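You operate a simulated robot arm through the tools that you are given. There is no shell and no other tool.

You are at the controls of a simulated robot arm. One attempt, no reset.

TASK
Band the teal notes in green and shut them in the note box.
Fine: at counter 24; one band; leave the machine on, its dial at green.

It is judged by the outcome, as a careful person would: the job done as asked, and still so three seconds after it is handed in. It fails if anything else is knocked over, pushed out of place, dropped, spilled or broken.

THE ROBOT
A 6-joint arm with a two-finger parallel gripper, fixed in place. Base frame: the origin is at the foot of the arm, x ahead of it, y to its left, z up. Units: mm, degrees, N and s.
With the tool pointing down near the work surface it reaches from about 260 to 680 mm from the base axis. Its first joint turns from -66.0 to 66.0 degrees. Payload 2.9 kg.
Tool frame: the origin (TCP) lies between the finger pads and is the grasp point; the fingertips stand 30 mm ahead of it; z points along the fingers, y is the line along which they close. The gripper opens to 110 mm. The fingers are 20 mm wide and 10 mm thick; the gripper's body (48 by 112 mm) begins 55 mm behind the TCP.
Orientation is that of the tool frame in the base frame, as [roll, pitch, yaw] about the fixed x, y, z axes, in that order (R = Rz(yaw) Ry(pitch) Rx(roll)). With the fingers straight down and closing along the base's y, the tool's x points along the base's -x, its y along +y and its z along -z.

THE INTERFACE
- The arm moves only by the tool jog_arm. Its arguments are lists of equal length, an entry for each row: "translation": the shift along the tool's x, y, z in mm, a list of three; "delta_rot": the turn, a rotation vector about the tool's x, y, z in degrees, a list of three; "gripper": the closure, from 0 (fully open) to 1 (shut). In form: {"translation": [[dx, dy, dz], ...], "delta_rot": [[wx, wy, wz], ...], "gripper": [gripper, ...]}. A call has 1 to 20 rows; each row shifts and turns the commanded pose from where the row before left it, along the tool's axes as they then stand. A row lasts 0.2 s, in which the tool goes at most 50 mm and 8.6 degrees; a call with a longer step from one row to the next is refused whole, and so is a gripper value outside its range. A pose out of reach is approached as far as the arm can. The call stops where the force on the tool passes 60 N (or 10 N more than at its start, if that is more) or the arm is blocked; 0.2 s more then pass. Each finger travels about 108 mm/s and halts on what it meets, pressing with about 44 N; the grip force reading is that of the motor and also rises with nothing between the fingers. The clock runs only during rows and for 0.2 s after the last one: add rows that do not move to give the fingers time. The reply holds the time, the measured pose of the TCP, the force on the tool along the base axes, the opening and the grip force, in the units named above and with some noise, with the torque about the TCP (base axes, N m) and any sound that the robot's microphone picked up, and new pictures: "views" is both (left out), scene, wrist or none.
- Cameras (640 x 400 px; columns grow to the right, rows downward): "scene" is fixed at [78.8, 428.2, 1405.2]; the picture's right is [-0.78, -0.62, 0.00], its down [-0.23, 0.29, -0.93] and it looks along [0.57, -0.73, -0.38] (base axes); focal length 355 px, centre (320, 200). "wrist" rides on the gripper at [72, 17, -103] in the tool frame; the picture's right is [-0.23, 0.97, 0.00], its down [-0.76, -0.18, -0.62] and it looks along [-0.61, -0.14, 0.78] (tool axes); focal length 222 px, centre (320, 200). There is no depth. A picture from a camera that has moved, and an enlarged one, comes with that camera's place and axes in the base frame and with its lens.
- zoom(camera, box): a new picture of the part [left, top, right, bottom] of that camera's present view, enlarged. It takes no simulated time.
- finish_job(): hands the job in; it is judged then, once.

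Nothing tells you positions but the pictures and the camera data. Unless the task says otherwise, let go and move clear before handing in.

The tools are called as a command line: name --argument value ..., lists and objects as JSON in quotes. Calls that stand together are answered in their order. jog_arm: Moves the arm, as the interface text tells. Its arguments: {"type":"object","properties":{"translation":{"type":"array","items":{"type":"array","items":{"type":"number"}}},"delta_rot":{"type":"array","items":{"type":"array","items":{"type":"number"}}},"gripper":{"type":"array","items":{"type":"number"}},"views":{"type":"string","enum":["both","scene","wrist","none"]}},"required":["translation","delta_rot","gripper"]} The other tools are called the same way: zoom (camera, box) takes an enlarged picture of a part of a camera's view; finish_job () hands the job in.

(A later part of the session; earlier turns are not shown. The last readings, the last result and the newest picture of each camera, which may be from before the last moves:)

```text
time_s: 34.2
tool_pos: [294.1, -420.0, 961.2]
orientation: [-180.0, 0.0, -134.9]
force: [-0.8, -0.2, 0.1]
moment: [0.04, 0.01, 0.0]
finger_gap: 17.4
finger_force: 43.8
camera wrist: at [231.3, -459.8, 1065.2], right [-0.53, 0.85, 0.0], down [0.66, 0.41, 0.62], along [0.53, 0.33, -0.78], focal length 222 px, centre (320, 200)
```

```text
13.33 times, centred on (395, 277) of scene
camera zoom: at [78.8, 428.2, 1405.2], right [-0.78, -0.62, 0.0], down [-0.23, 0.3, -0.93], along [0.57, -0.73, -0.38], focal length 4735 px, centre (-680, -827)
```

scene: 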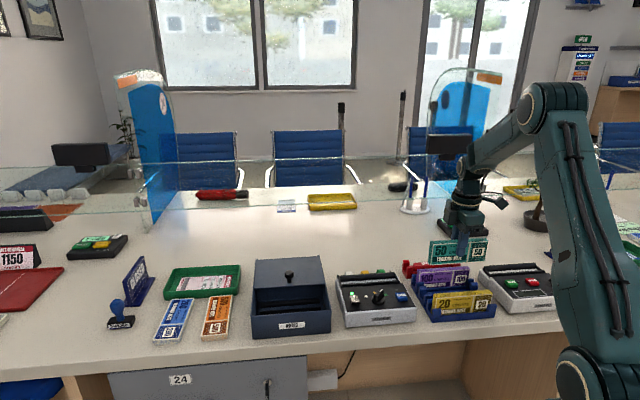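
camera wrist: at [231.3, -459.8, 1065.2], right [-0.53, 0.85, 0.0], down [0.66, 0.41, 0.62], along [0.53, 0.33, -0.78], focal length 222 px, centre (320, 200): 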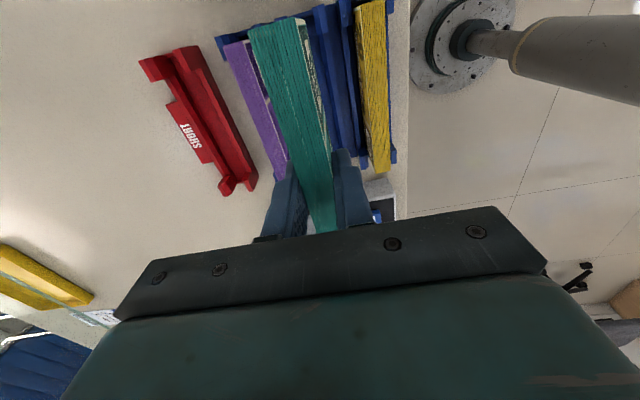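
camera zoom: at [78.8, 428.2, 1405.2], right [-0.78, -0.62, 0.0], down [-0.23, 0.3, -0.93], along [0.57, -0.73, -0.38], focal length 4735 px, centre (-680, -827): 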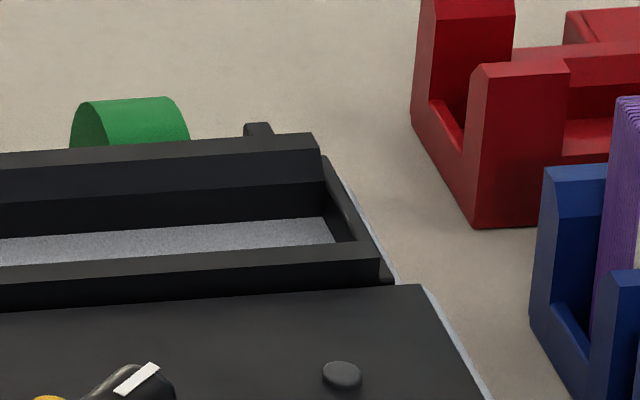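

The bander slot measures about 156 mm long and 24 mm wide (chamfered), centred near desk coordinates that put it about 213 mm along and 54 mm outward from here. I'll carry the bundle to hover over it.

jog_arm --translation '[[-15, -4, 0], [-22, -5.6, 0], [-22, -5.6, 0], [-22, -5.6, 0], [-22, -5.6, 0], [-22, -5.6, 0], [-22, -5.6, 0], [-22, -5.6, 0], [-22, -5.6, 0], [-22, -5.5, 0]]' --delta_rot '[[0, 0, 0], [0, 0, 0], [0, 0, 0], [0, 0, 0], [0, 0, 0], [0, 0, 0], [0, 0, 0], [0, 0, 0], [0, 0, 0], [0, 0, 0]]' --gripper '[0.95, 0.95, 0.95, 0.95, 0.95, 0.95, 0.95, 0.95, 0.95, 0.95]'

zoom --camera "scene" --box '[330, 222, 420, 302]'

zoom --camera "wrist" --box '[200, 20, 440, 220]'

```text
time_s: 36.4
tool_pos: [483.6, -306.4, 961.1]
orientation: [-180.0, -0.1, -134.9]
force: [0.2, 0.9, -1.3]
moment: [0.02, 0.0, 0.0]
finger_gap: 17.4
finger_force: 44.2
camera wrist: at [420.4, -345.7, 1065.0], right [-0.53, 0.85, 0.0], down [0.66, 0.41, 0.62], along [0.53, 0.33, -0.78], focal length 222 px, centre (320, 200)
```

scene: 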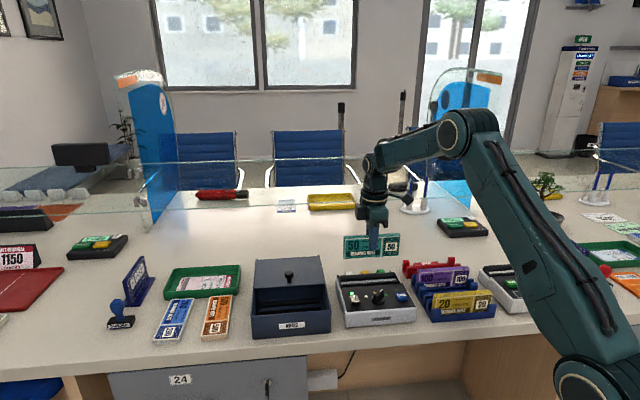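
wrist: 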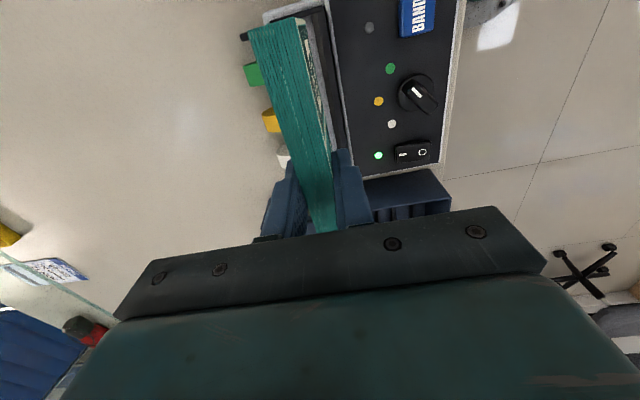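

```text
5.00 times, centred on (375, 262) of scene
camera zoom: at [78.8, 428.2, 1405.2], right [-0.78, -0.62, 0.0], down [-0.23, 0.3, -0.93], along [0.57, -0.73, -0.38], focal length 1776 px, centre (45, -110)
```

zoom: 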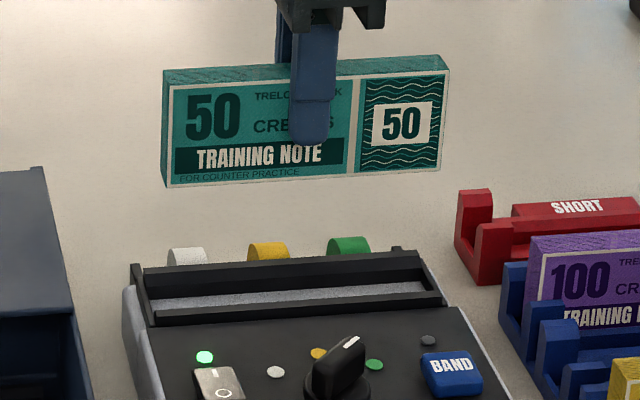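

```text
2.00 times, centred on (320, 120) of wrist
camera zoom: at [420.4, -345.7, 1065.0], right [-0.53, 0.85, 0.0], down [0.66, 0.41, 0.62], along [0.53, 0.33, -0.78], focal length 444 px, centre (320, 360)
```

zoom: 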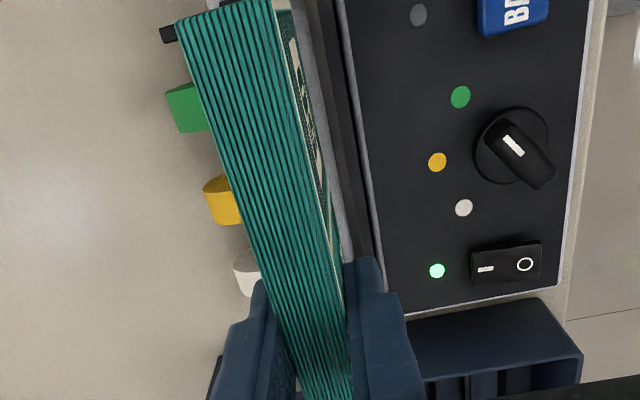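

The bundle hovers over the slot. I'll lower to about 10 mm above the guide bars and check alignment again.

jog_arm --translation '[[0, 0, 15], [0, 0, 15], [0, 0, 14], [0, 0, 8]]' --delta_rot '[[0, 0, 0], [0, 0, 0], [0, 0, 0], [0, 0, 0]]' --gripper '[0.95, 0.95, 0.95, 0.95]' --views "none"

zoom --camera "scene" --box '[330, 242, 410, 302]'

zoom --camera "scene" --box '[330, 262, 370, 292]'

zoom --camera "scene" --box '[375, 257, 415, 287]'

zoom --camera "wrist" --box '[220, 0, 400, 150]'

```text
time_s: 37.4
tool_pos: [482.7, -307.3, 908.8]
orientation: [-180.0, 0.0, -134.9]
force: [-0.4, 0.4, -1.6]
moment: [0.02, 0.01, 0.02]
finger_gap: 17.4
finger_force: 44.3
```

```text
6.67 times, centred on (370, 272) of scene
camera zoom: at [78.8, 428.2, 1405.2], right [-0.78, -0.62, 0.0], down [-0.23, 0.3, -0.93], along [0.57, -0.73, -0.38], focal length 2368 px, centre (-13, -280)
```

zoom: 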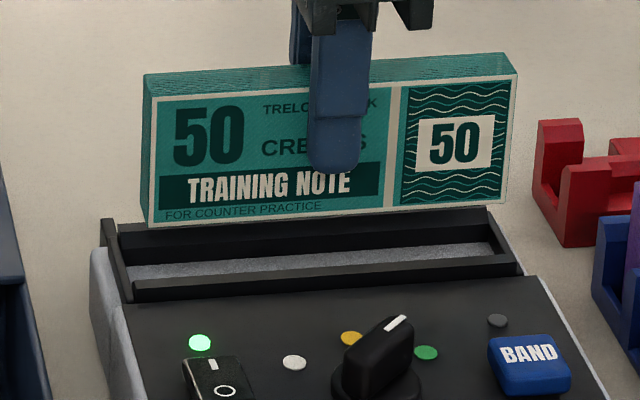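

```text
13.33 times, centred on (350, 277) of scene
camera zoom: at [78.8, 428.2, 1405.2], right [-0.78, -0.62, 0.0], down [-0.23, 0.3, -0.93], along [0.57, -0.73, -0.38], focal length 4735 px, centre (-80, -827)
```

zoom: 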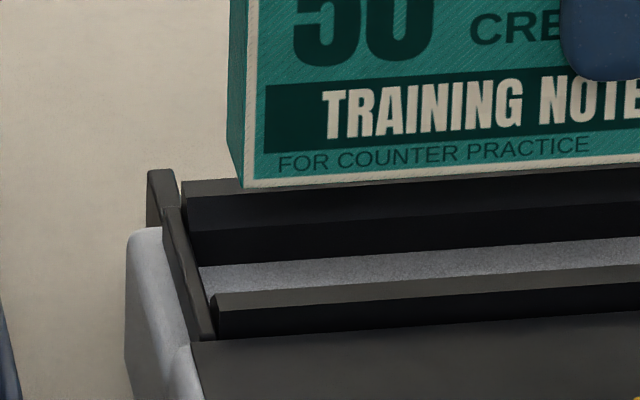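

```text
13.33 times, centred on (395, 272) of scene
camera zoom: at [78.8, 428.2, 1405.2], right [-0.78, -0.62, 0.0], down [-0.23, 0.3, -0.93], along [0.57, -0.73, -0.38], focal length 4735 px, centre (-680, -760)
```

zoom: 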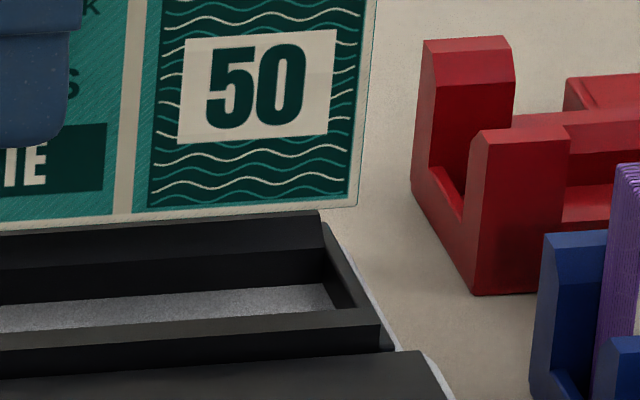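

```text
2.67 times, centred on (310, 75) of wrist
camera zoom: at [419.9, -347.0, 1012.9], right [-0.53, 0.85, 0.0], down [0.66, 0.41, 0.62], along [0.53, 0.33, -0.78], focal length 592 px, centre (347, 533)
```

zoom: 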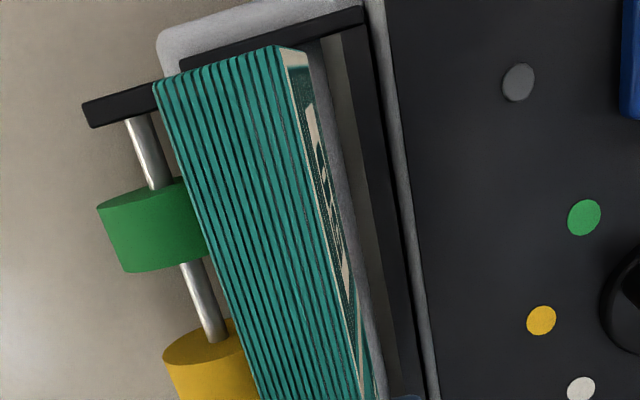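

Scene and wrist measurements agree the bundle is within about 1 mm of the slot centre. I'll nudge that in and lower it into the slot slowly.

jog_arm --translation '[[-0.5, -0.7, 2], [0, 0, 3], [0, 0, 3], [0, 0, 3], [0, 0, 3], [0, 0, 3], [0, 0, 3], [0, 0, 3]]' --delta_rot '[[0, 0, 0], [0, 0, 0], [0, 0, 0], [0, 0, 0], [0, 0, 0], [0, 0, 0], [0, 0, 0], [0, 0, 0]]' --gripper '[0.95, 0.95, 0.95, 0.95, 0.95, 0.95, 0.95, 0.95]' --views "none"

zoom --camera "scene" --box '[330, 242, 410, 302]'

zoom --camera "wrist" --box '[220, 0, 400, 150]'

```text
time_s: 39.2
tool_pos: [484.7, -308.0, 886.0]
orientation: [180.0, 0.0, -134.9]
force: [0.0, 0.4, -0.1]
moment: [0.02, -0.02, -0.02]
finger_gap: 17.3
finger_force: 43.5
```

```text
6.67 times, centred on (370, 272) of scene
camera zoom: at [78.8, 428.2, 1405.2], right [-0.78, -0.62, 0.0], down [-0.23, 0.3, -0.93], along [0.57, -0.73, -0.38], focal length 2368 px, centre (-13, -280)
```

zoom: 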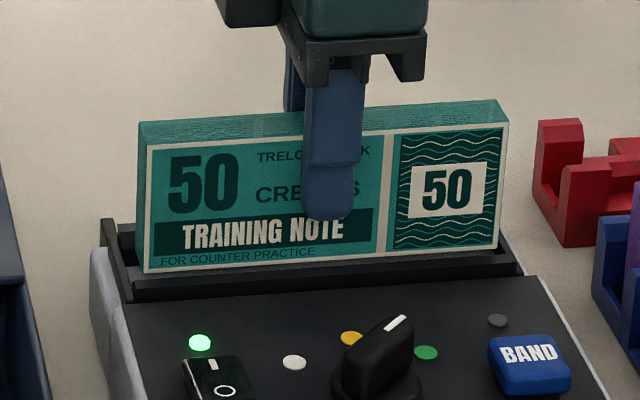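

```text
2.67 times, centred on (310, 75) of wrist
camera zoom: at [421.3, -346.5, 990.4], right [-0.53, 0.85, 0.0], down [0.66, 0.41, 0.62], along [0.53, 0.33, -0.78], focal length 592 px, centre (347, 533)
```

zoom: 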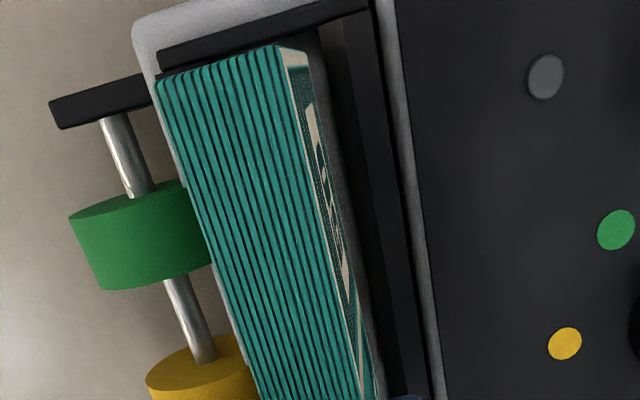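

The bundle is entering the slot with no contact force. I'll lower the last few millimetres until it touches the slot floor.

jog_arm --translation '[[0, 0, 1.5], [0, 0, 1.5], [0, 0, 1], [0, 0, 1]]' --delta_rot '[[0, 0, 0], [0, 0, 0], [0, 0, 0], [0, 0, 0]]' --gripper '[0.95, 0.95, 0.95, 0.95]' --views "none"

zoom --camera "scene" --box '[330, 242, 410, 302]'

```text
time_s: 40.2
tool_pos: [483.8, -308.0, 882.0]
orientation: [180.0, -0.2, -134.9]
force: [0.4, -0.4, -1.8]
moment: [0.03, -0.01, -0.02]
finger_gap: 17.4
finger_force: 44.1
```

```text
6.67 times, centred on (370, 272) of scene
camera zoom: at [78.8, 428.2, 1405.2], right [-0.78, -0.62, 0.0], down [-0.23, 0.3, -0.93], along [0.57, -0.73, -0.38], focal length 2368 px, centre (-13, -280)
```

zoom: 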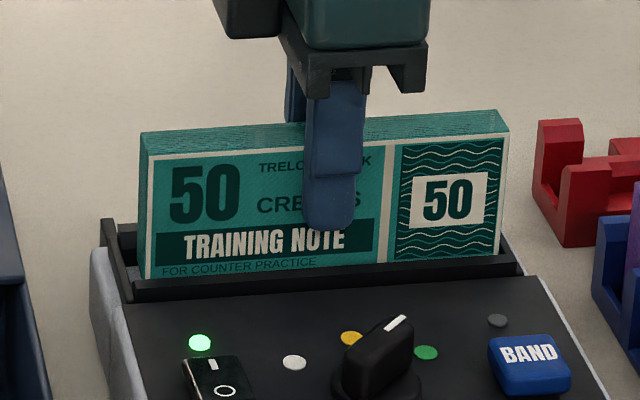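

There's still no floor contact. I'll continue down in 1 mm steps.

jog_arm --translation '[[0, 0, 1], [0, 0, 1], [0, 0, 1], [0, 0, 1]]' --delta_rot '[[0, 0, 0], [0, 0, 0], [0, 0, 0], [0, 0, 0]]' --gripper '[0.95, 0.95, 0.95, 0.95]' --views "none"

zoom --camera "scene" --box '[330, 242, 410, 302]'

zoom --camera "wrist" --box '[220, 0, 400, 150]'

```text
time_s: 41.2
tool_pos: [484.3, -308.1, 877.5]
orientation: [180.0, 0.0, -135.0]
force: [-0.1, -0.1, -1.4]
moment: [-0.02, -0.01, 0.01]
finger_gap: 17.3
finger_force: 44.1
```

```text
6.67 times, centred on (370, 272) of scene
camera zoom: at [78.8, 428.2, 1405.2], right [-0.78, -0.62, 0.0], down [-0.23, 0.3, -0.93], along [0.57, -0.73, -0.38], focal length 2368 px, centre (-13, -280)
```

zoom: 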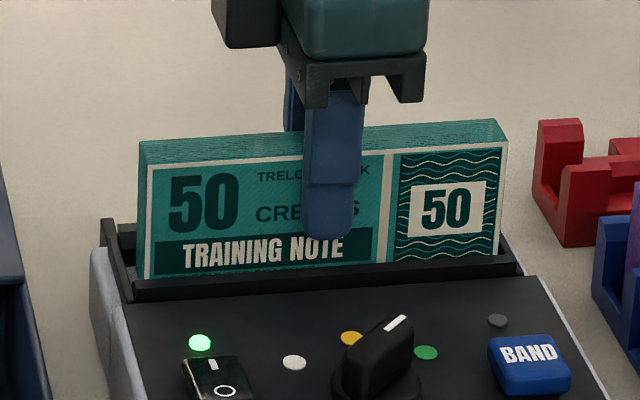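

```text
2.67 times, centred on (310, 75) of wrist
camera zoom: at [421.1, -347.0, 981.0], right [-0.53, 0.85, 0.0], down [0.66, 0.41, 0.62], along [0.53, 0.33, -0.78], focal length 592 px, centre (347, 533)
```

zoom: 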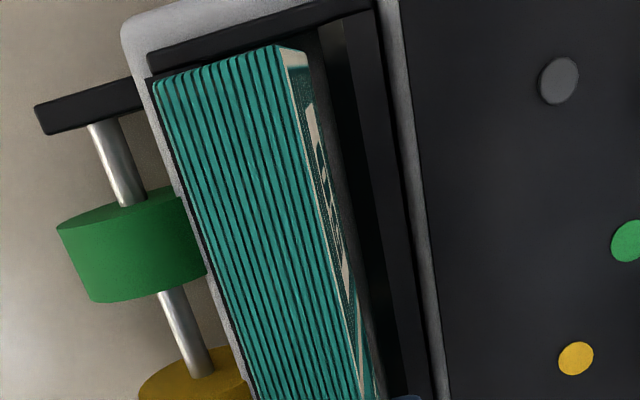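

Still no contact; I'll go down 3-4 mm more while keeping the fingertips above the bars.

jog_arm --translation '[[0, 0, 1], [0, 0, 1], [0, 0, 1]]' --delta_rot '[[0, 0, 0], [0, 0, 0], [0, 0, 0]]' --gripper '[0.95, 0.95, 0.95]' --views "none"

zoom --camera "scene" --box '[350, 252, 410, 297]'

```text
time_s: 42.0
tool_pos: [484.5, -307.9, 875.3]
orientation: [-179.8, -0.1, -134.9]
force: [-4.3, 2.6, 15.7]
moment: [0.04, 0.49, -0.05]
finger_gap: 17.4
finger_force: 44.4
```

```text
8.89 times, centred on (380, 274) of scene
camera zoom: at [78.4, 428.4, 1405.2], right [-0.78, -0.62, 0.0], down [-0.23, 0.29, -0.93], along [0.57, -0.73, -0.38], focal length 3157 px, centre (-213, -462)
```

zoom: 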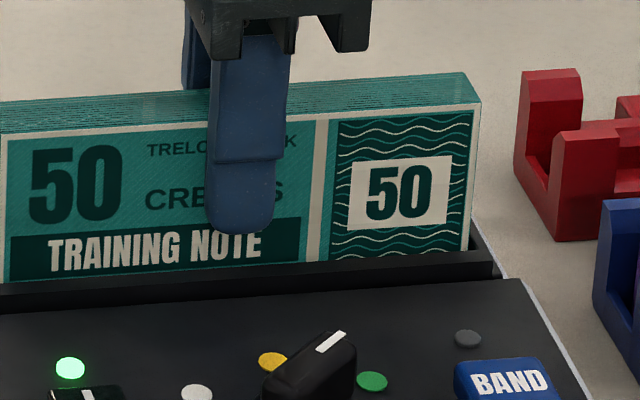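

The bundle is seated on the slot floor (about 16 N). I'll release gently and rise straight up.

jog_arm --translation '[[0, 0, -0.5], [0, 0, 0], [0, 0, 0], [0, 0, 0], [0, 0, 0]]' --delta_rot '[[0, 0, 0], [0, 0, 0], [0, 0, 0], [0, 0, 0], [0, 0, 0]]' --gripper '[0.95, 0.83, 0.8, 0.76, 0.72]' --views "none"

zoom --camera "scene" --box '[330, 242, 410, 302]'

zoom --camera "wrist" --box '[200, 0, 440, 220]'

```text
time_s: 43.2
tool_pos: [484.2, -309.0, 874.1]
orientation: [180.0, 0.1, -134.9]
force: [0.0, 0.6, -0.4]
moment: [0.01, -0.01, 0.02]
finger_gap: 30.7
finger_force: 0.0
```

```text
6.67 times, centred on (370, 272) of scene
camera zoom: at [78.8, 428.2, 1405.2], right [-0.78, -0.62, 0.0], down [-0.23, 0.29, -0.93], along [0.57, -0.73, -0.38], focal length 2368 px, centre (-13, -280)
```

zoom: 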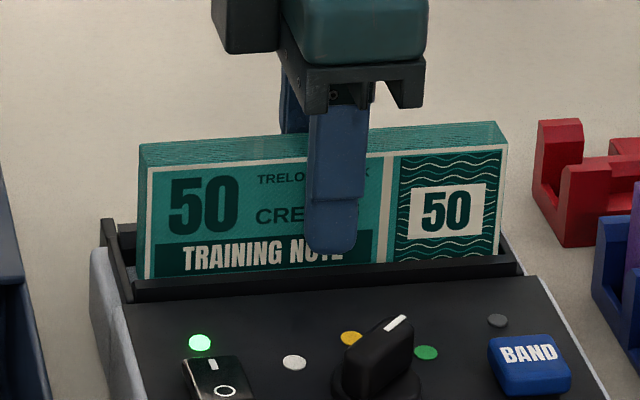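

```text
1.82 times, centred on (320, 110) of wrist
camera zoom: at [421.0, -347.0, 978.6], right [-0.53, 0.85, 0.0], down [0.66, 0.41, 0.62], along [0.53, 0.33, -0.78], focal length 404 px, centre (320, 364)
```

zoom: 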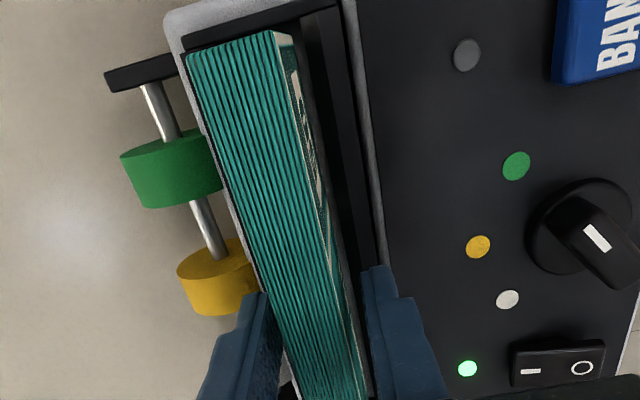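

Released cleanly; the bundle stands in the slot. I'll rise clear, shut the fingers, and move above the BAND button near (374, -282).

jog_arm --translation '[[0, 0, -12], [0, 0, -18], [0, 0, -20], [0, 0, -15], [12, 19.2, 0], [12, 19.2, 0], [12, 19.2, 0], [12, 19.2, 0], [11.4, 19.2, 0], [0, 0, 0]]' --delta_rot '[[0, 0, 0], [0, 0, 0], [0, 0, 0], [0, 0, 0], [0, 0, 0], [0, 0, 0], [0, 0, 0], [0, 0, 0], [0, 0, 0], [0, 0, 0]]' --gripper '[0.72, 0.72, 0.72, 0.72, 0.72, 0.72, 1, 1, 1, 1]'

zoom --camera "wrist" --box '[200, 20, 440, 220]'

zoom --camera "scene" --box '[330, 232, 430, 312]'

```text
time_s: 45.4
tool_pos: [373.7, -281.3, 940.0]
orientation: [179.9, 0.0, -134.8]
force: [0.4, -0.9, -0.1]
moment: [0.01, -0.02, 0.01]
finger_gap: 0.1
finger_force: 37.2
camera wrist: at [310.9, -321.2, 1043.7], right [-0.53, 0.85, 0.0], down [0.66, 0.41, 0.62], along [0.53, 0.33, -0.78], focal length 222 px, centre (320, 200)
```

scene: 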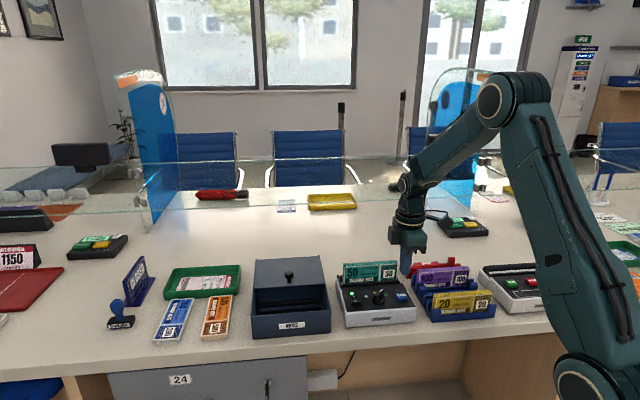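
wrist: 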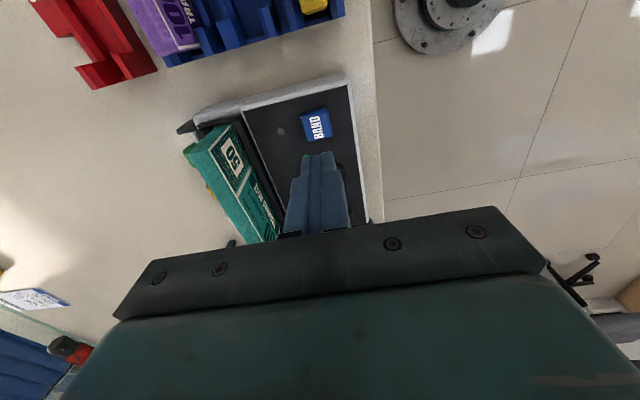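

```text
2.00 times, centred on (320, 120) of wrist
camera zoom: at [310.9, -321.2, 1043.7], right [-0.53, 0.85, 0.0], down [0.66, 0.41, 0.62], along [0.53, 0.33, -0.78], focal length 444 px, centre (320, 360)
```

zoom: 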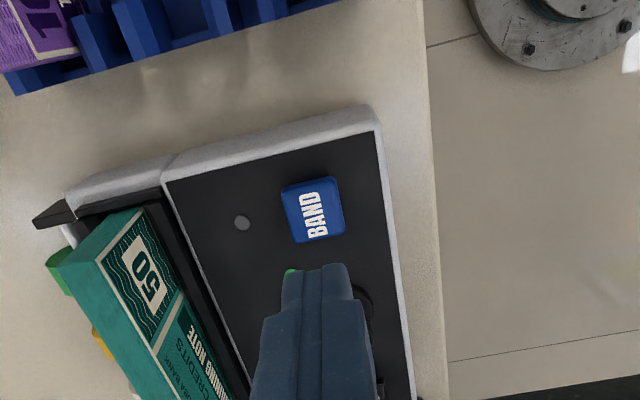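

```text
5.00 times, centred on (380, 272) of scene
camera zoom: at [78.8, 428.2, 1405.2], right [-0.78, -0.62, 0.0], down [-0.23, 0.29, -0.93], along [0.57, -0.73, -0.38], focal length 1776 px, centre (20, -160)
```

zoom: 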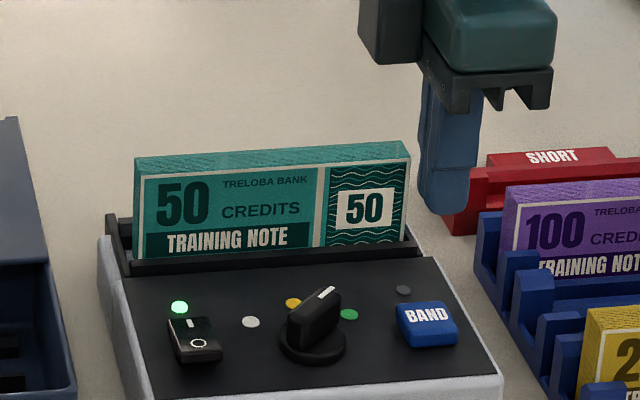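

BAND is just ahead of the fingertips in the view. I'll zoom tighter to pin down its centre before pressing, since it must be pressed exactly once.

zoom --camera "wrist" --box '[280, 90, 360, 170]'

zoom --camera "scene" --box '[380, 270, 420, 310]'

```text
5.00 times, centred on (320, 130) of wrist
camera zoom: at [310.9, -321.2, 1043.7], right [-0.53, 0.85, 0.0], down [0.66, 0.41, 0.62], along [0.53, 0.33, -0.78], focal length 1111 px, centre (320, 550)
```

zoom: 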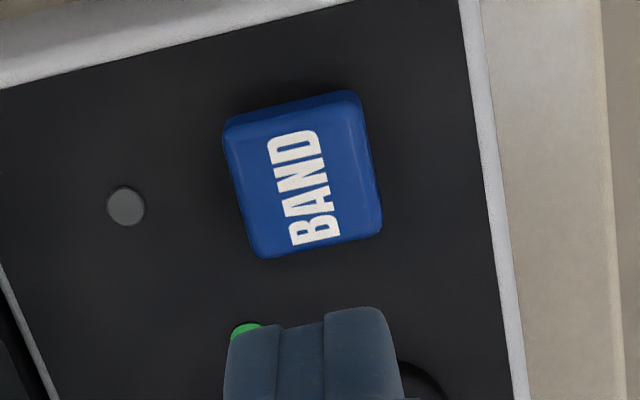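

```text
10.00 times, centred on (400, 290) of scene
camera zoom: at [78.8, 428.2, 1405.2], right [-0.78, -0.62, 0.0], down [-0.23, 0.29, -0.93], along [0.57, -0.73, -0.38], focal length 3552 px, centre (-480, -700)
```

zoom: 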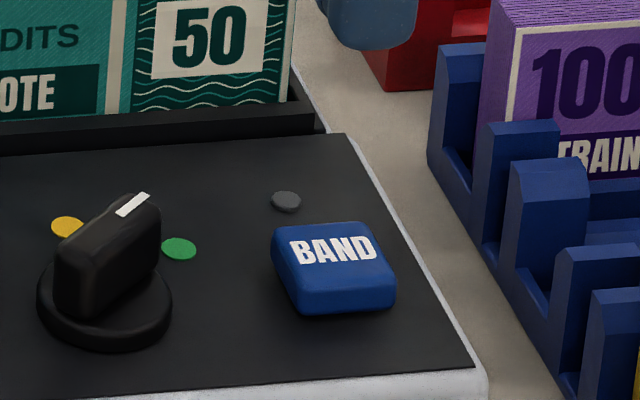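

BAND's centre is about (375, -283). I'll nudge to it and drop to just above the button.

jog_arm --translation '[[0, -2.2, 15], [0, 0, 20], [0, 0, 15], [0, 0, 10], [0, 0, 0]]' --delta_rot '[[0, 0, 0], [0, 0, 0], [0, 0, 0], [0, 0, 0], [0, 0, 0]]' --gripper '[1, 1, 1, 1, 1]' --views "none"

zoom --camera "wrist" --box '[260, 90, 380, 210]'

zoom --camera "scene" --box '[370, 260, 430, 310]'

```text
time_s: 46.6
tool_pos: [376.3, -283.8, 880.0]
orientation: [-179.9, 0.0, -134.9]
force: [0.6, 0.4, -1.0]
moment: [0.0, 0.0, 0.02]
finger_gap: 0.1
finger_force: 37.5
```

```text
3.33 times, centred on (320, 150) of wrist
camera zoom: at [312.6, -323.0, 983.5], right [-0.53, 0.85, 0.0], down [0.66, 0.41, 0.62], along [0.53, 0.33, -0.78], focal length 740 px, centre (320, 367)
```

zoom: 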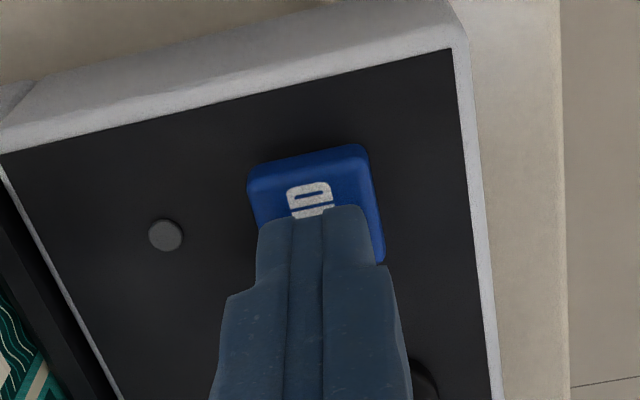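

```text
8.00 times, centred on (400, 285) of scene
camera zoom: at [78.8, 428.2, 1405.2], right [-0.78, -0.62, 0.0], down [-0.23, 0.29, -0.93], along [0.57, -0.73, -0.38], focal length 2841 px, centre (-320, -480)
```

zoom: 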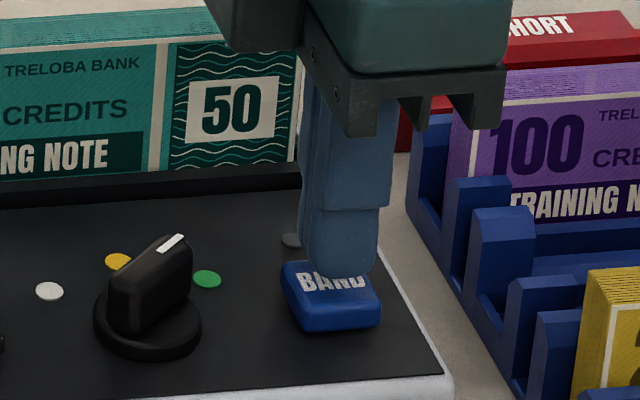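

The tip is centred over BAND. I'll press down in a single smooth motion.

jog_arm --translation '[[0, 0, 2], [0, 0, 2], [0, 0, 2], [0, 0, 1.5], [0, 0, 1.5]]' --delta_rot '[[0, 0, 0], [0, 0, 0], [0, 0, 0], [0, 0, 0], [0, 0, 0]]' --gripper '[1, 1, 1, 1, 1]' --views "none"

zoom --camera "scene" --box '[340, 240, 430, 310]'

```text
time_s: 47.8
tool_pos: [375.5, -282.7, 870.9]
orientation: [179.9, 0.0, -134.9]
force: [-0.2, 0.2, 0.5]
moment: [-0.01, 0.01, 0.0]
finger_gap: 0.2
finger_force: 37.7
```

```text
5.71 times, centred on (385, 275) of scene
camera zoom: at [78.8, 428.2, 1405.2], right [-0.78, -0.62, 0.0], down [-0.23, 0.29, -0.93], along [0.57, -0.73, -0.38], focal length 2029 px, centre (-51, -229)
```

zoom: 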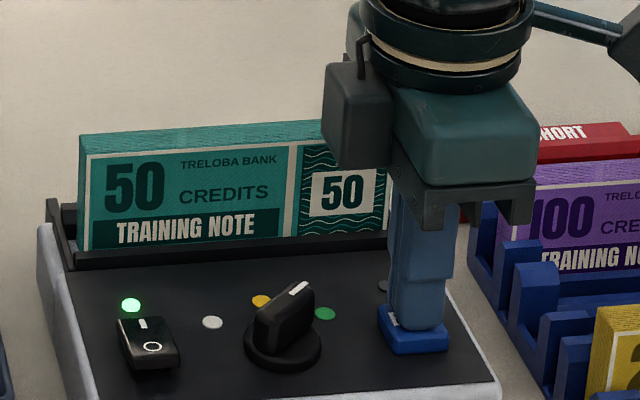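

I'm nearly at the button surface with no force yet; continuing the same downward press.

jog_arm --translation '[[0, 0, 1], [0, 0, 1], [0, 0, 1]]' --delta_rot '[[0, 0, 0], [0, 0, 0], [0, 0, 0]]' --gripper '[1, 1, 1]' --views "none"

zoom --camera "scene" --box '[340, 240, 430, 310]'

```text
time_s: 48.6
tool_pos: [375.7, -284.6, 867.9]
orientation: [-179.9, 0.0, -135.0]
force: [0.1, 1.0, 1.7]
moment: [-0.01, 0.0, -0.02]
finger_gap: 0.0
finger_force: 37.5
heard: click
```

```text
5.71 times, centred on (385, 275) of scene
camera zoom: at [78.8, 428.2, 1405.2], right [-0.78, -0.62, 0.0], down [-0.23, 0.29, -0.93], along [0.57, -0.73, -0.38], focal length 2029 px, centre (-51, -229)
```

zoom: 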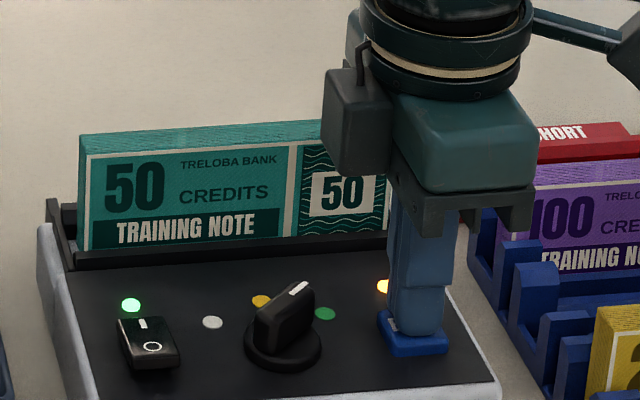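

I heard a click and the busy lamp is lit amber. I'll lift straight off the button and let the machine run its cycle.

jog_arm --translation '[[0, 0, -10], [0, 0, -20], [0, 0, -25], [0, 0, -25], [0, 0, 0], [0, 0, 0], [0, 0, 0], [0, 0, 0]]' --delta_rot '[[0, 0, 0], [0, 0, 0], [0, 0, 0], [0, 0, 0], [0, 0, 0], [0, 0, 0], [0, 0, 0], [0, 0, 0]]' --gripper '[1, 1, 1, 1, 1, 1, 1, 1]' --views "none"

zoom --camera "scene" --box '[330, 230, 430, 310]'

```text
time_s: 50.4
tool_pos: [376.3, -283.5, 948.1]
orientation: [180.0, 0.0, -134.8]
force: [0.5, 1.2, -0.1]
moment: [-0.01, 0.02, -0.02]
finger_gap: 0.1
finger_force: 38.0
```

```text
5.00 times, centred on (380, 270) of scene
camera zoom: at [78.8, 428.2, 1405.2], right [-0.78, -0.62, 0.0], down [-0.23, 0.29, -0.93], along [0.57, -0.73, -0.38], focal length 1776 px, centre (20, -150)
```

zoom: 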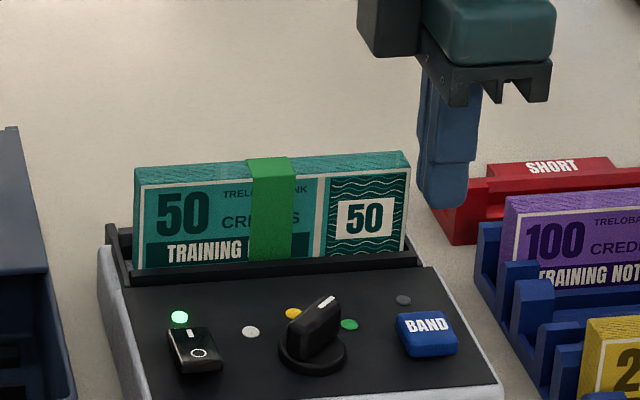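

The green band is on and the busy lamp is off — one band, done. Now I return over the bundle with fingers open to pick it up.

jog_arm --translation '[[-11.8, -18.8, 0], [-11.8, -18.8, 0], [-11.8, -18.8, 0], [-11.8, -18.8, 0], [-11.7, -18.6, 0], [0, 0, 0]]' --delta_rot '[[0, 0, 0], [0, 0, 0], [0, 0, 0], [0, 0, 0], [0, 0, 0], [0, 0, 0]]' --gripper '[0.65, 0.65, 0.65, 0.65, 0.65, 0.65]'

zoom --camera "wrist" --box '[200, 20, 440, 220]'

zoom --camera "scene" --box '[330, 222, 420, 302]'

```text
time_s: 51.8
tool_pos: [484.6, -308.6, 949.8]
orientation: [-180.0, 0.0, -134.9]
force: [0.5, -0.2, -0.4]
moment: [-0.05, 0.01, 0.03]
finger_gap: 38.5
finger_force: 0.1
camera wrist: at [420.8, -347.3, 1051.8], right [-0.53, 0.85, 0.0], down [0.66, 0.41, 0.62], along [0.53, 0.33, -0.78], focal length 222 px, centre (320, 200)
```

scene: 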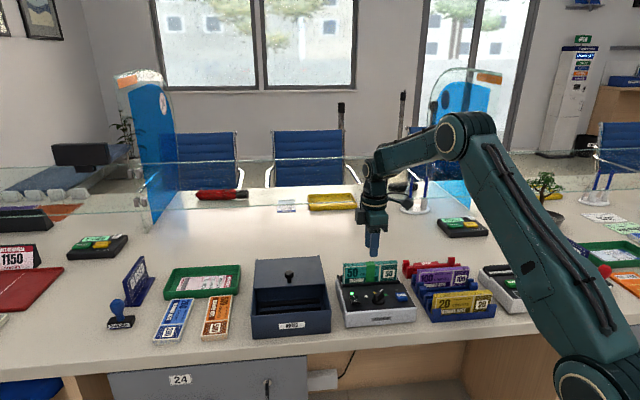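
wrist: 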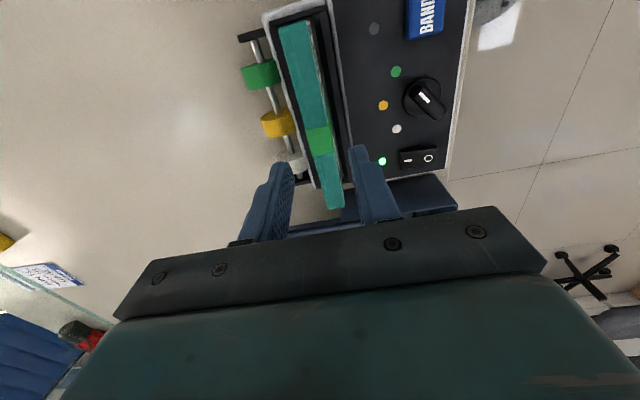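

```text
2.00 times, centred on (320, 120) of wrist
camera zoom: at [420.8, -347.3, 1051.8], right [-0.53, 0.85, 0.0], down [0.66, 0.41, 0.62], along [0.53, 0.33, -0.78], focal length 444 px, centre (320, 360)
```

zoom: 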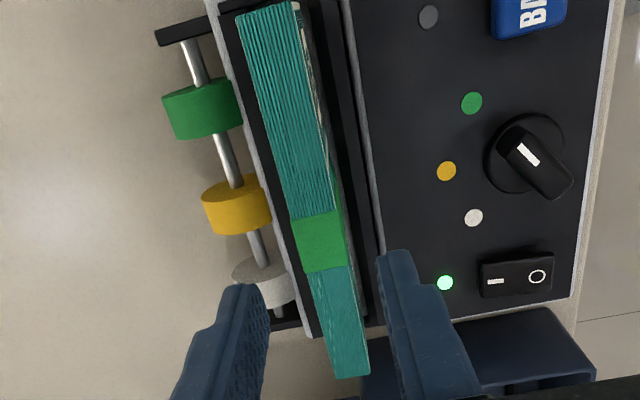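

```text
5.00 times, centred on (375, 262) of scene
camera zoom: at [78.8, 428.2, 1405.2], right [-0.78, -0.62, 0.0], down [-0.23, 0.29, -0.93], along [0.57, -0.73, -0.38], focal length 1776 px, centre (45, -110)
```

zoom: 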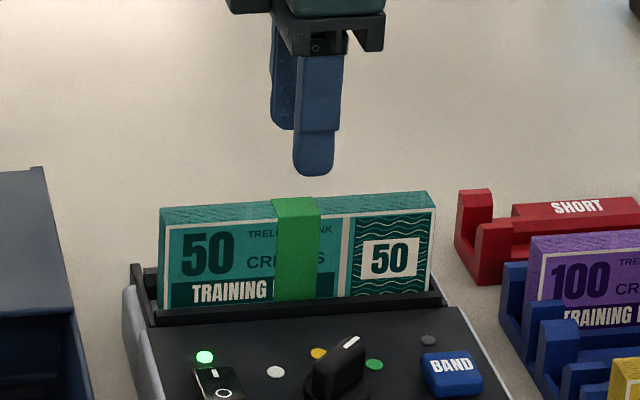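

The banded bundle is centred beneath the open fingers. I'll descend to the earlier grip height and close.

jog_arm --translation '[[0, 0.5, 20], [0, 0, 20], [0, 0, 18], [0, 0, 12], [0, 0, 4.5], [0, 0, 0], [0, 0, 0], [0, 0, 0], [0, 0, 0]]' --delta_rot '[[0, 0, 0], [0, 0, 0], [0, 0, 0], [0, 0, 0], [0, 0, 0], [0, 0, 0], [0, 0, 0], [0, 0, 0], [0, 0, 0]]' --gripper '[0.65, 0.65, 0.65, 0.65, 0.65, 0.65, 0.8, 0.9, 0.95]' --views "none"

zoom --camera "scene" --box '[330, 222, 420, 302]'

zoom --camera "wrist" --box '[200, 20, 440, 220]'

```text
time_s: 53.8
tool_pos: [484.7, -307.2, 872.8]
orientation: [179.9, 0.0, -134.9]
force: [0.4, 0.8, -0.4]
moment: [0.04, 0.0, 0.03]
finger_gap: 17.3
finger_force: 44.1
```

```text
5.00 times, centred on (375, 262) of scene
camera zoom: at [78.8, 428.2, 1405.2], right [-0.78, -0.62, 0.0], down [-0.23, 0.3, -0.93], along [0.57, -0.73, -0.38], focal length 1776 px, centre (45, -110)
```

zoom: 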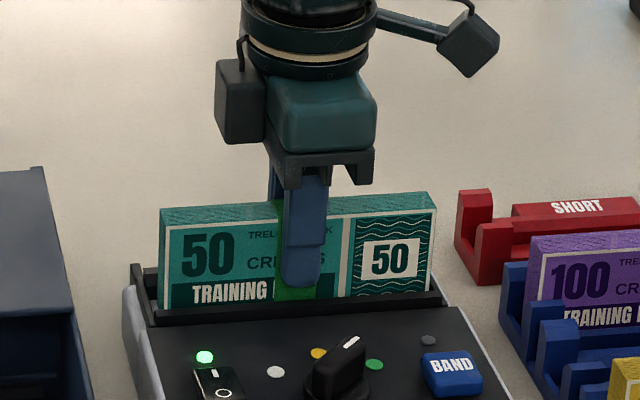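

```text
2.00 times, centred on (320, 120) of wrist
camera zoom: at [420.4, -346.7, 976.7], right [-0.53, 0.85, 0.0], down [0.66, 0.41, 0.62], along [0.53, 0.33, -0.78], focal length 444 px, centre (320, 360)
```

zoom: 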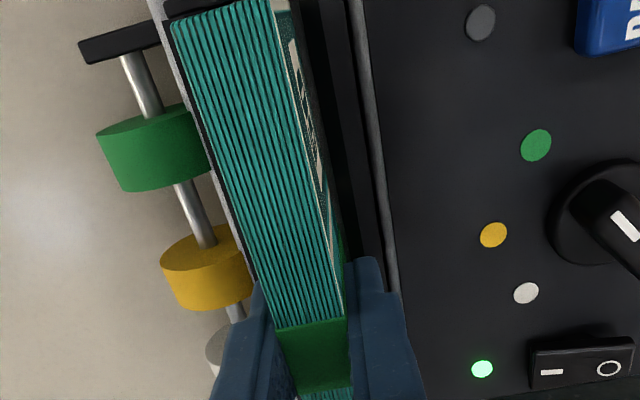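

The banded bundle is gripped. I'll lift it straight out of the bander.

jog_arm --translation '[[0, 0, -5], [0, 0, -8], [0, 0, -10], [0, 0, -15], [0, 0, -20], [0, 0, -20], [0, 0, -10]]' --delta_rot '[[0, 0, 0], [0, 0, 0], [0, 0, 0], [0, 0, 0], [0, 0, 0], [0, 0, 0], [0, 0, 0]]' --gripper '[0.95, 0.95, 0.95, 0.95, 0.95, 0.95, 0.95]' --views "scene"

zoom --camera "scene" --box '[330, 212, 430, 312]'

```text
time_s: 55.4
tool_pos: [484.8, -306.5, 961.1]
orientation: [-180.0, 0.0, -134.9]
force: [-0.4, -0.3, -0.9]
moment: [-0.01, 0.01, -0.02]
finger_gap: 17.4
finger_force: 43.9
```

scene: 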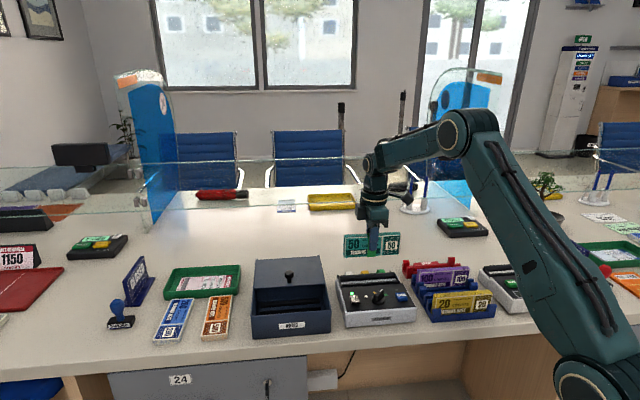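

```text
4.00 times, centred on (380, 262) of scene
camera zoom: at [78.8, 428.2, 1405.2], right [-0.78, -0.62, 0.0], down [-0.23, 0.3, -0.93], along [0.57, -0.73, -0.38], focal length 1421 px, centre (80, -48)
```

zoom: 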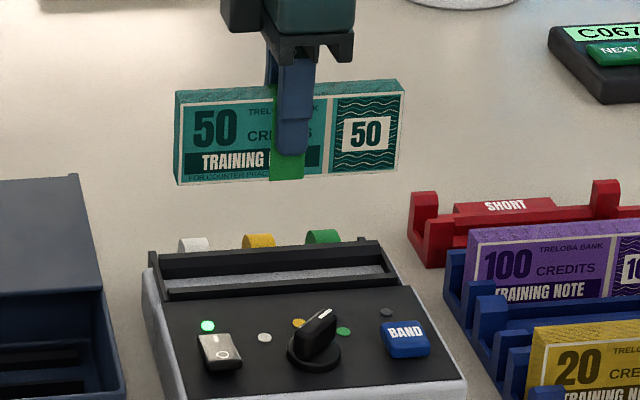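

One green band is around the bundle's middle. I'll carry it toward the robot, then across to hover over the box's front slot.

jog_arm --translation '[[0, 15, -2], [0, 20, -2], [0, 22, -2], [0, 22, -2], [0, 18, -2], [-18, 0, 0], [-24, 0, 0], [-24, 0, 0], [-24, 0, 0], [-24, 0, 0], [-24, 0, 0], [-24, 0, 0], [-24, 0, 0], [-20, 0, 0], [-14, 0, 0]]' --delta_rot '[[0, 0, 0], [0, 0, 0], [0, 0, 0], [0, 0, 0], [0, 0, 0], [0, 0, 0], [0, 0, 0], [0, 0, 0], [0, 0, 0], [0, 0, 0], [0, 0, 0], [0, 0, 0], [0, 0, 0], [0, 0, 0], [0, 0, 0]]' --gripper '[0.95, 0.95, 0.95, 0.95, 0.95, 0.95, 0.95, 0.95, 0.95, 0.95, 0.95, 0.95, 0.95, 0.95, 0.95]'

zoom --camera "wrist" --box '[200, 20, 440, 220]'

zoom --camera "scene" --box '[230, 222, 350, 342]'

```text
time_s: 58.6
tool_pos: [570.7, -82.6, 971.5]
orientation: [180.0, 0.0, -134.9]
force: [0.5, 1.1, -1.9]
moment: [-0.02, -0.01, -0.04]
finger_gap: 17.2
finger_force: 43.8
camera wrist: at [506.4, -121.9, 1074.7], right [-0.53, 0.85, 0.0], down [0.66, 0.41, 0.62], along [0.53, 0.33, -0.78], focal length 222 px, centre (320, 200)
```

scene: 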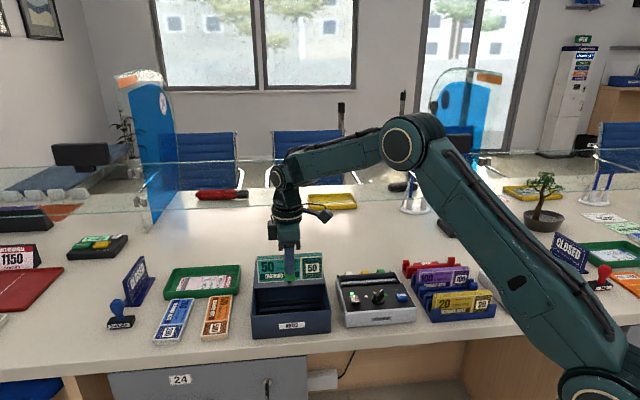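
wrist: 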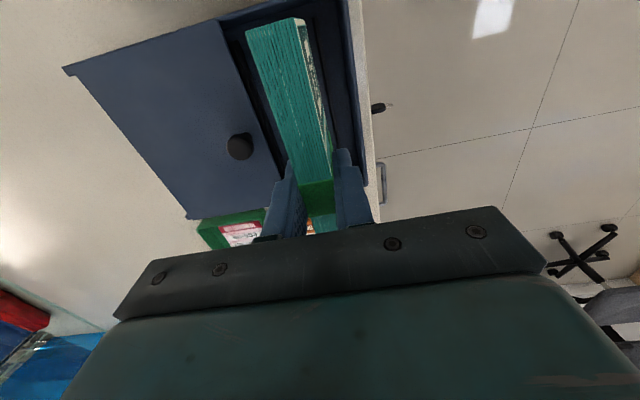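

```text
2.00 times, centred on (320, 120) of wrist
camera zoom: at [506.4, -121.9, 1074.7], right [-0.53, 0.85, 0.0], down [0.66, 0.41, 0.62], along [0.53, 0.33, -0.78], focal length 444 px, centre (320, 360)
```

zoom: 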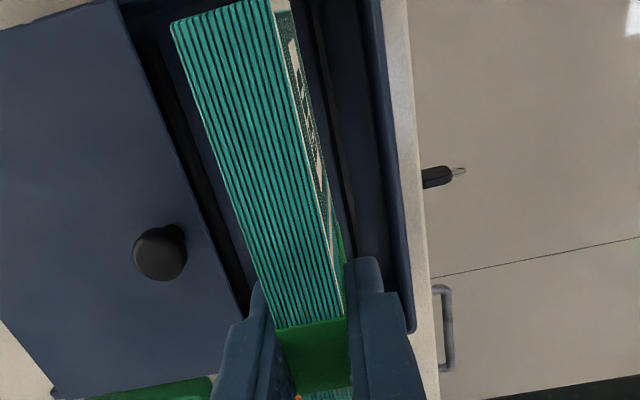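

```text
3.33 times, centred on (290, 282) of scene
camera zoom: at [78.8, 428.2, 1405.2], right [-0.78, -0.62, 0.0], down [-0.23, 0.29, -0.93], along [0.57, -0.73, -0.38], focal length 1184 px, centre (420, -73)
```

zoom: 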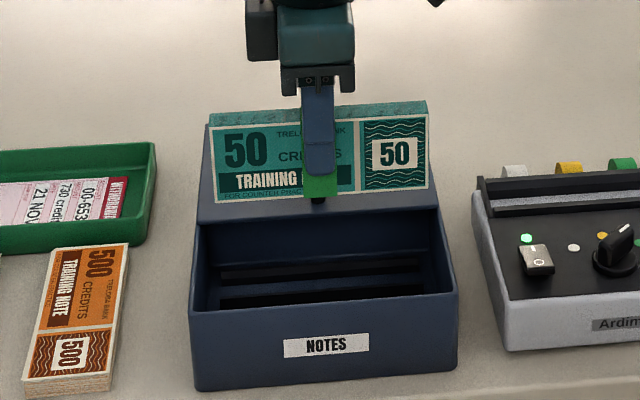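

The bundle is above the box's open front with the slot ridges visible on either side of it. I'll lower to just above the rim and re-check.

jog_arm --translation '[[0, 0, 15], [0, 0, 18], [0, 0, 15], [0, 0, 8]]' --delta_rot '[[0, 0, 0], [0, 0, 0], [0, 0, 0], [0, 0, 0]]' --gripper '[0.95, 0.95, 0.95, 0.95]' --views "none"

zoom --camera "wrist" --box '[220, 0, 400, 150]'

zoom --camera "scene" --box '[240, 242, 340, 342]'

```text
time_s: 59.6
tool_pos: [571.5, -83.4, 914.4]
orientation: [180.0, 0.1, -135.0]
force: [0.1, 0.1, -1.0]
moment: [-0.02, 0.0, 0.02]
finger_gap: 17.3
finger_force: 44.2
```

```text
2.67 times, centred on (310, 75) of wrist
camera zoom: at [507.3, -122.6, 1018.6], right [-0.53, 0.85, 0.0], down [0.66, 0.41, 0.62], along [0.53, 0.33, -0.78], focal length 592 px, centre (347, 533)
```

zoom: 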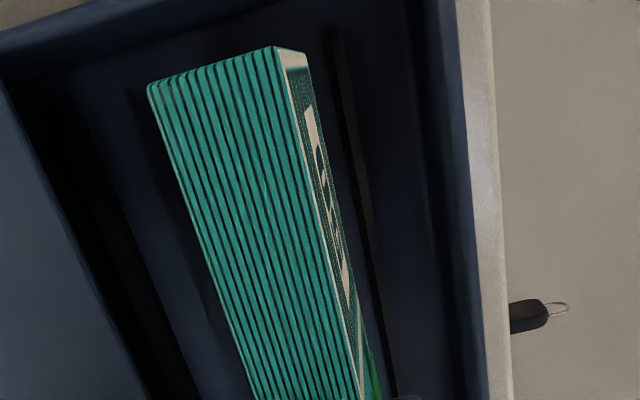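

```text
4.00 times, centred on (290, 292) of scene
camera zoom: at [78.8, 428.2, 1405.2], right [-0.78, -0.62, 0.0], down [-0.23, 0.29, -0.93], along [0.57, -0.73, -0.38], focal length 1421 px, centre (440, -168)
```

zoom: 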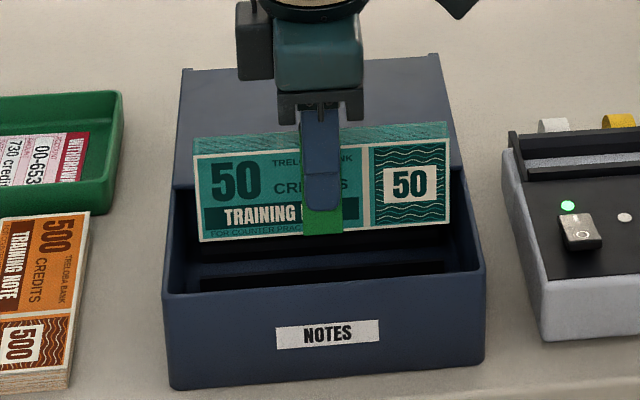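

The bundle sits centred between two floor ridges. I'll lower it into the box, slowing near the floor.

jog_arm --translation '[[0, 0, 8], [0, 0, 10], [0, 0, 10], [0, 0, 10], [0, 0, 8], [0, 0, 4]]' --delta_rot '[[0, 0, 0], [0, 0, 0], [0, 0, 0], [0, 0, 0], [0, 0, 0], [0, 0, 0]]' --gripper '[0.95, 0.95, 0.95, 0.95, 0.95, 0.95]' --views "none"

zoom --camera "wrist" --box '[220, 0, 400, 150]'

zoom --camera "scene" --box '[240, 242, 340, 342]'

```text
time_s: 61.0
tool_pos: [570.3, -83.0, 865.6]
orientation: [-179.9, 0.0, -134.9]
force: [1.0, 1.4, -1.6]
moment: [0.0, -0.01, 0.0]
finger_gap: 17.4
finger_force: 44.0
```

```text
2.67 times, centred on (310, 75) of wrist
camera zoom: at [506.9, -122.3, 968.9], right [-0.53, 0.85, 0.0], down [0.66, 0.41, 0.62], along [0.53, 0.33, -0.78], focal length 592 px, centre (347, 533)
```

zoom: 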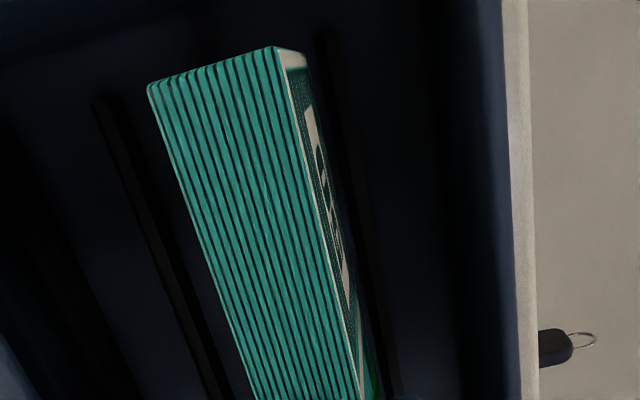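

```text
4.00 times, centred on (290, 292) of scene
camera zoom: at [78.8, 428.2, 1405.2], right [-0.78, -0.62, 0.0], down [-0.23, 0.29, -0.93], along [0.57, -0.73, -0.38], focal length 1421 px, centre (440, -168)
```

zoom: 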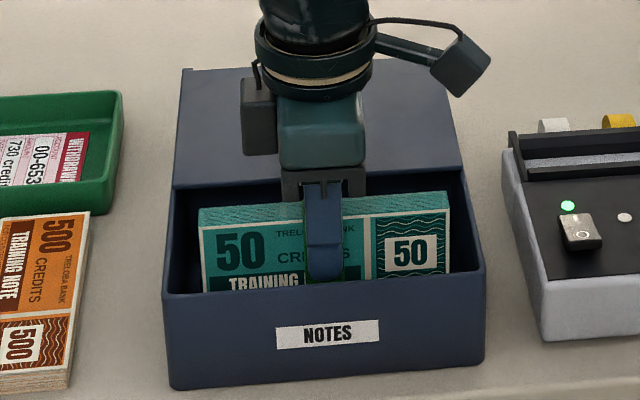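

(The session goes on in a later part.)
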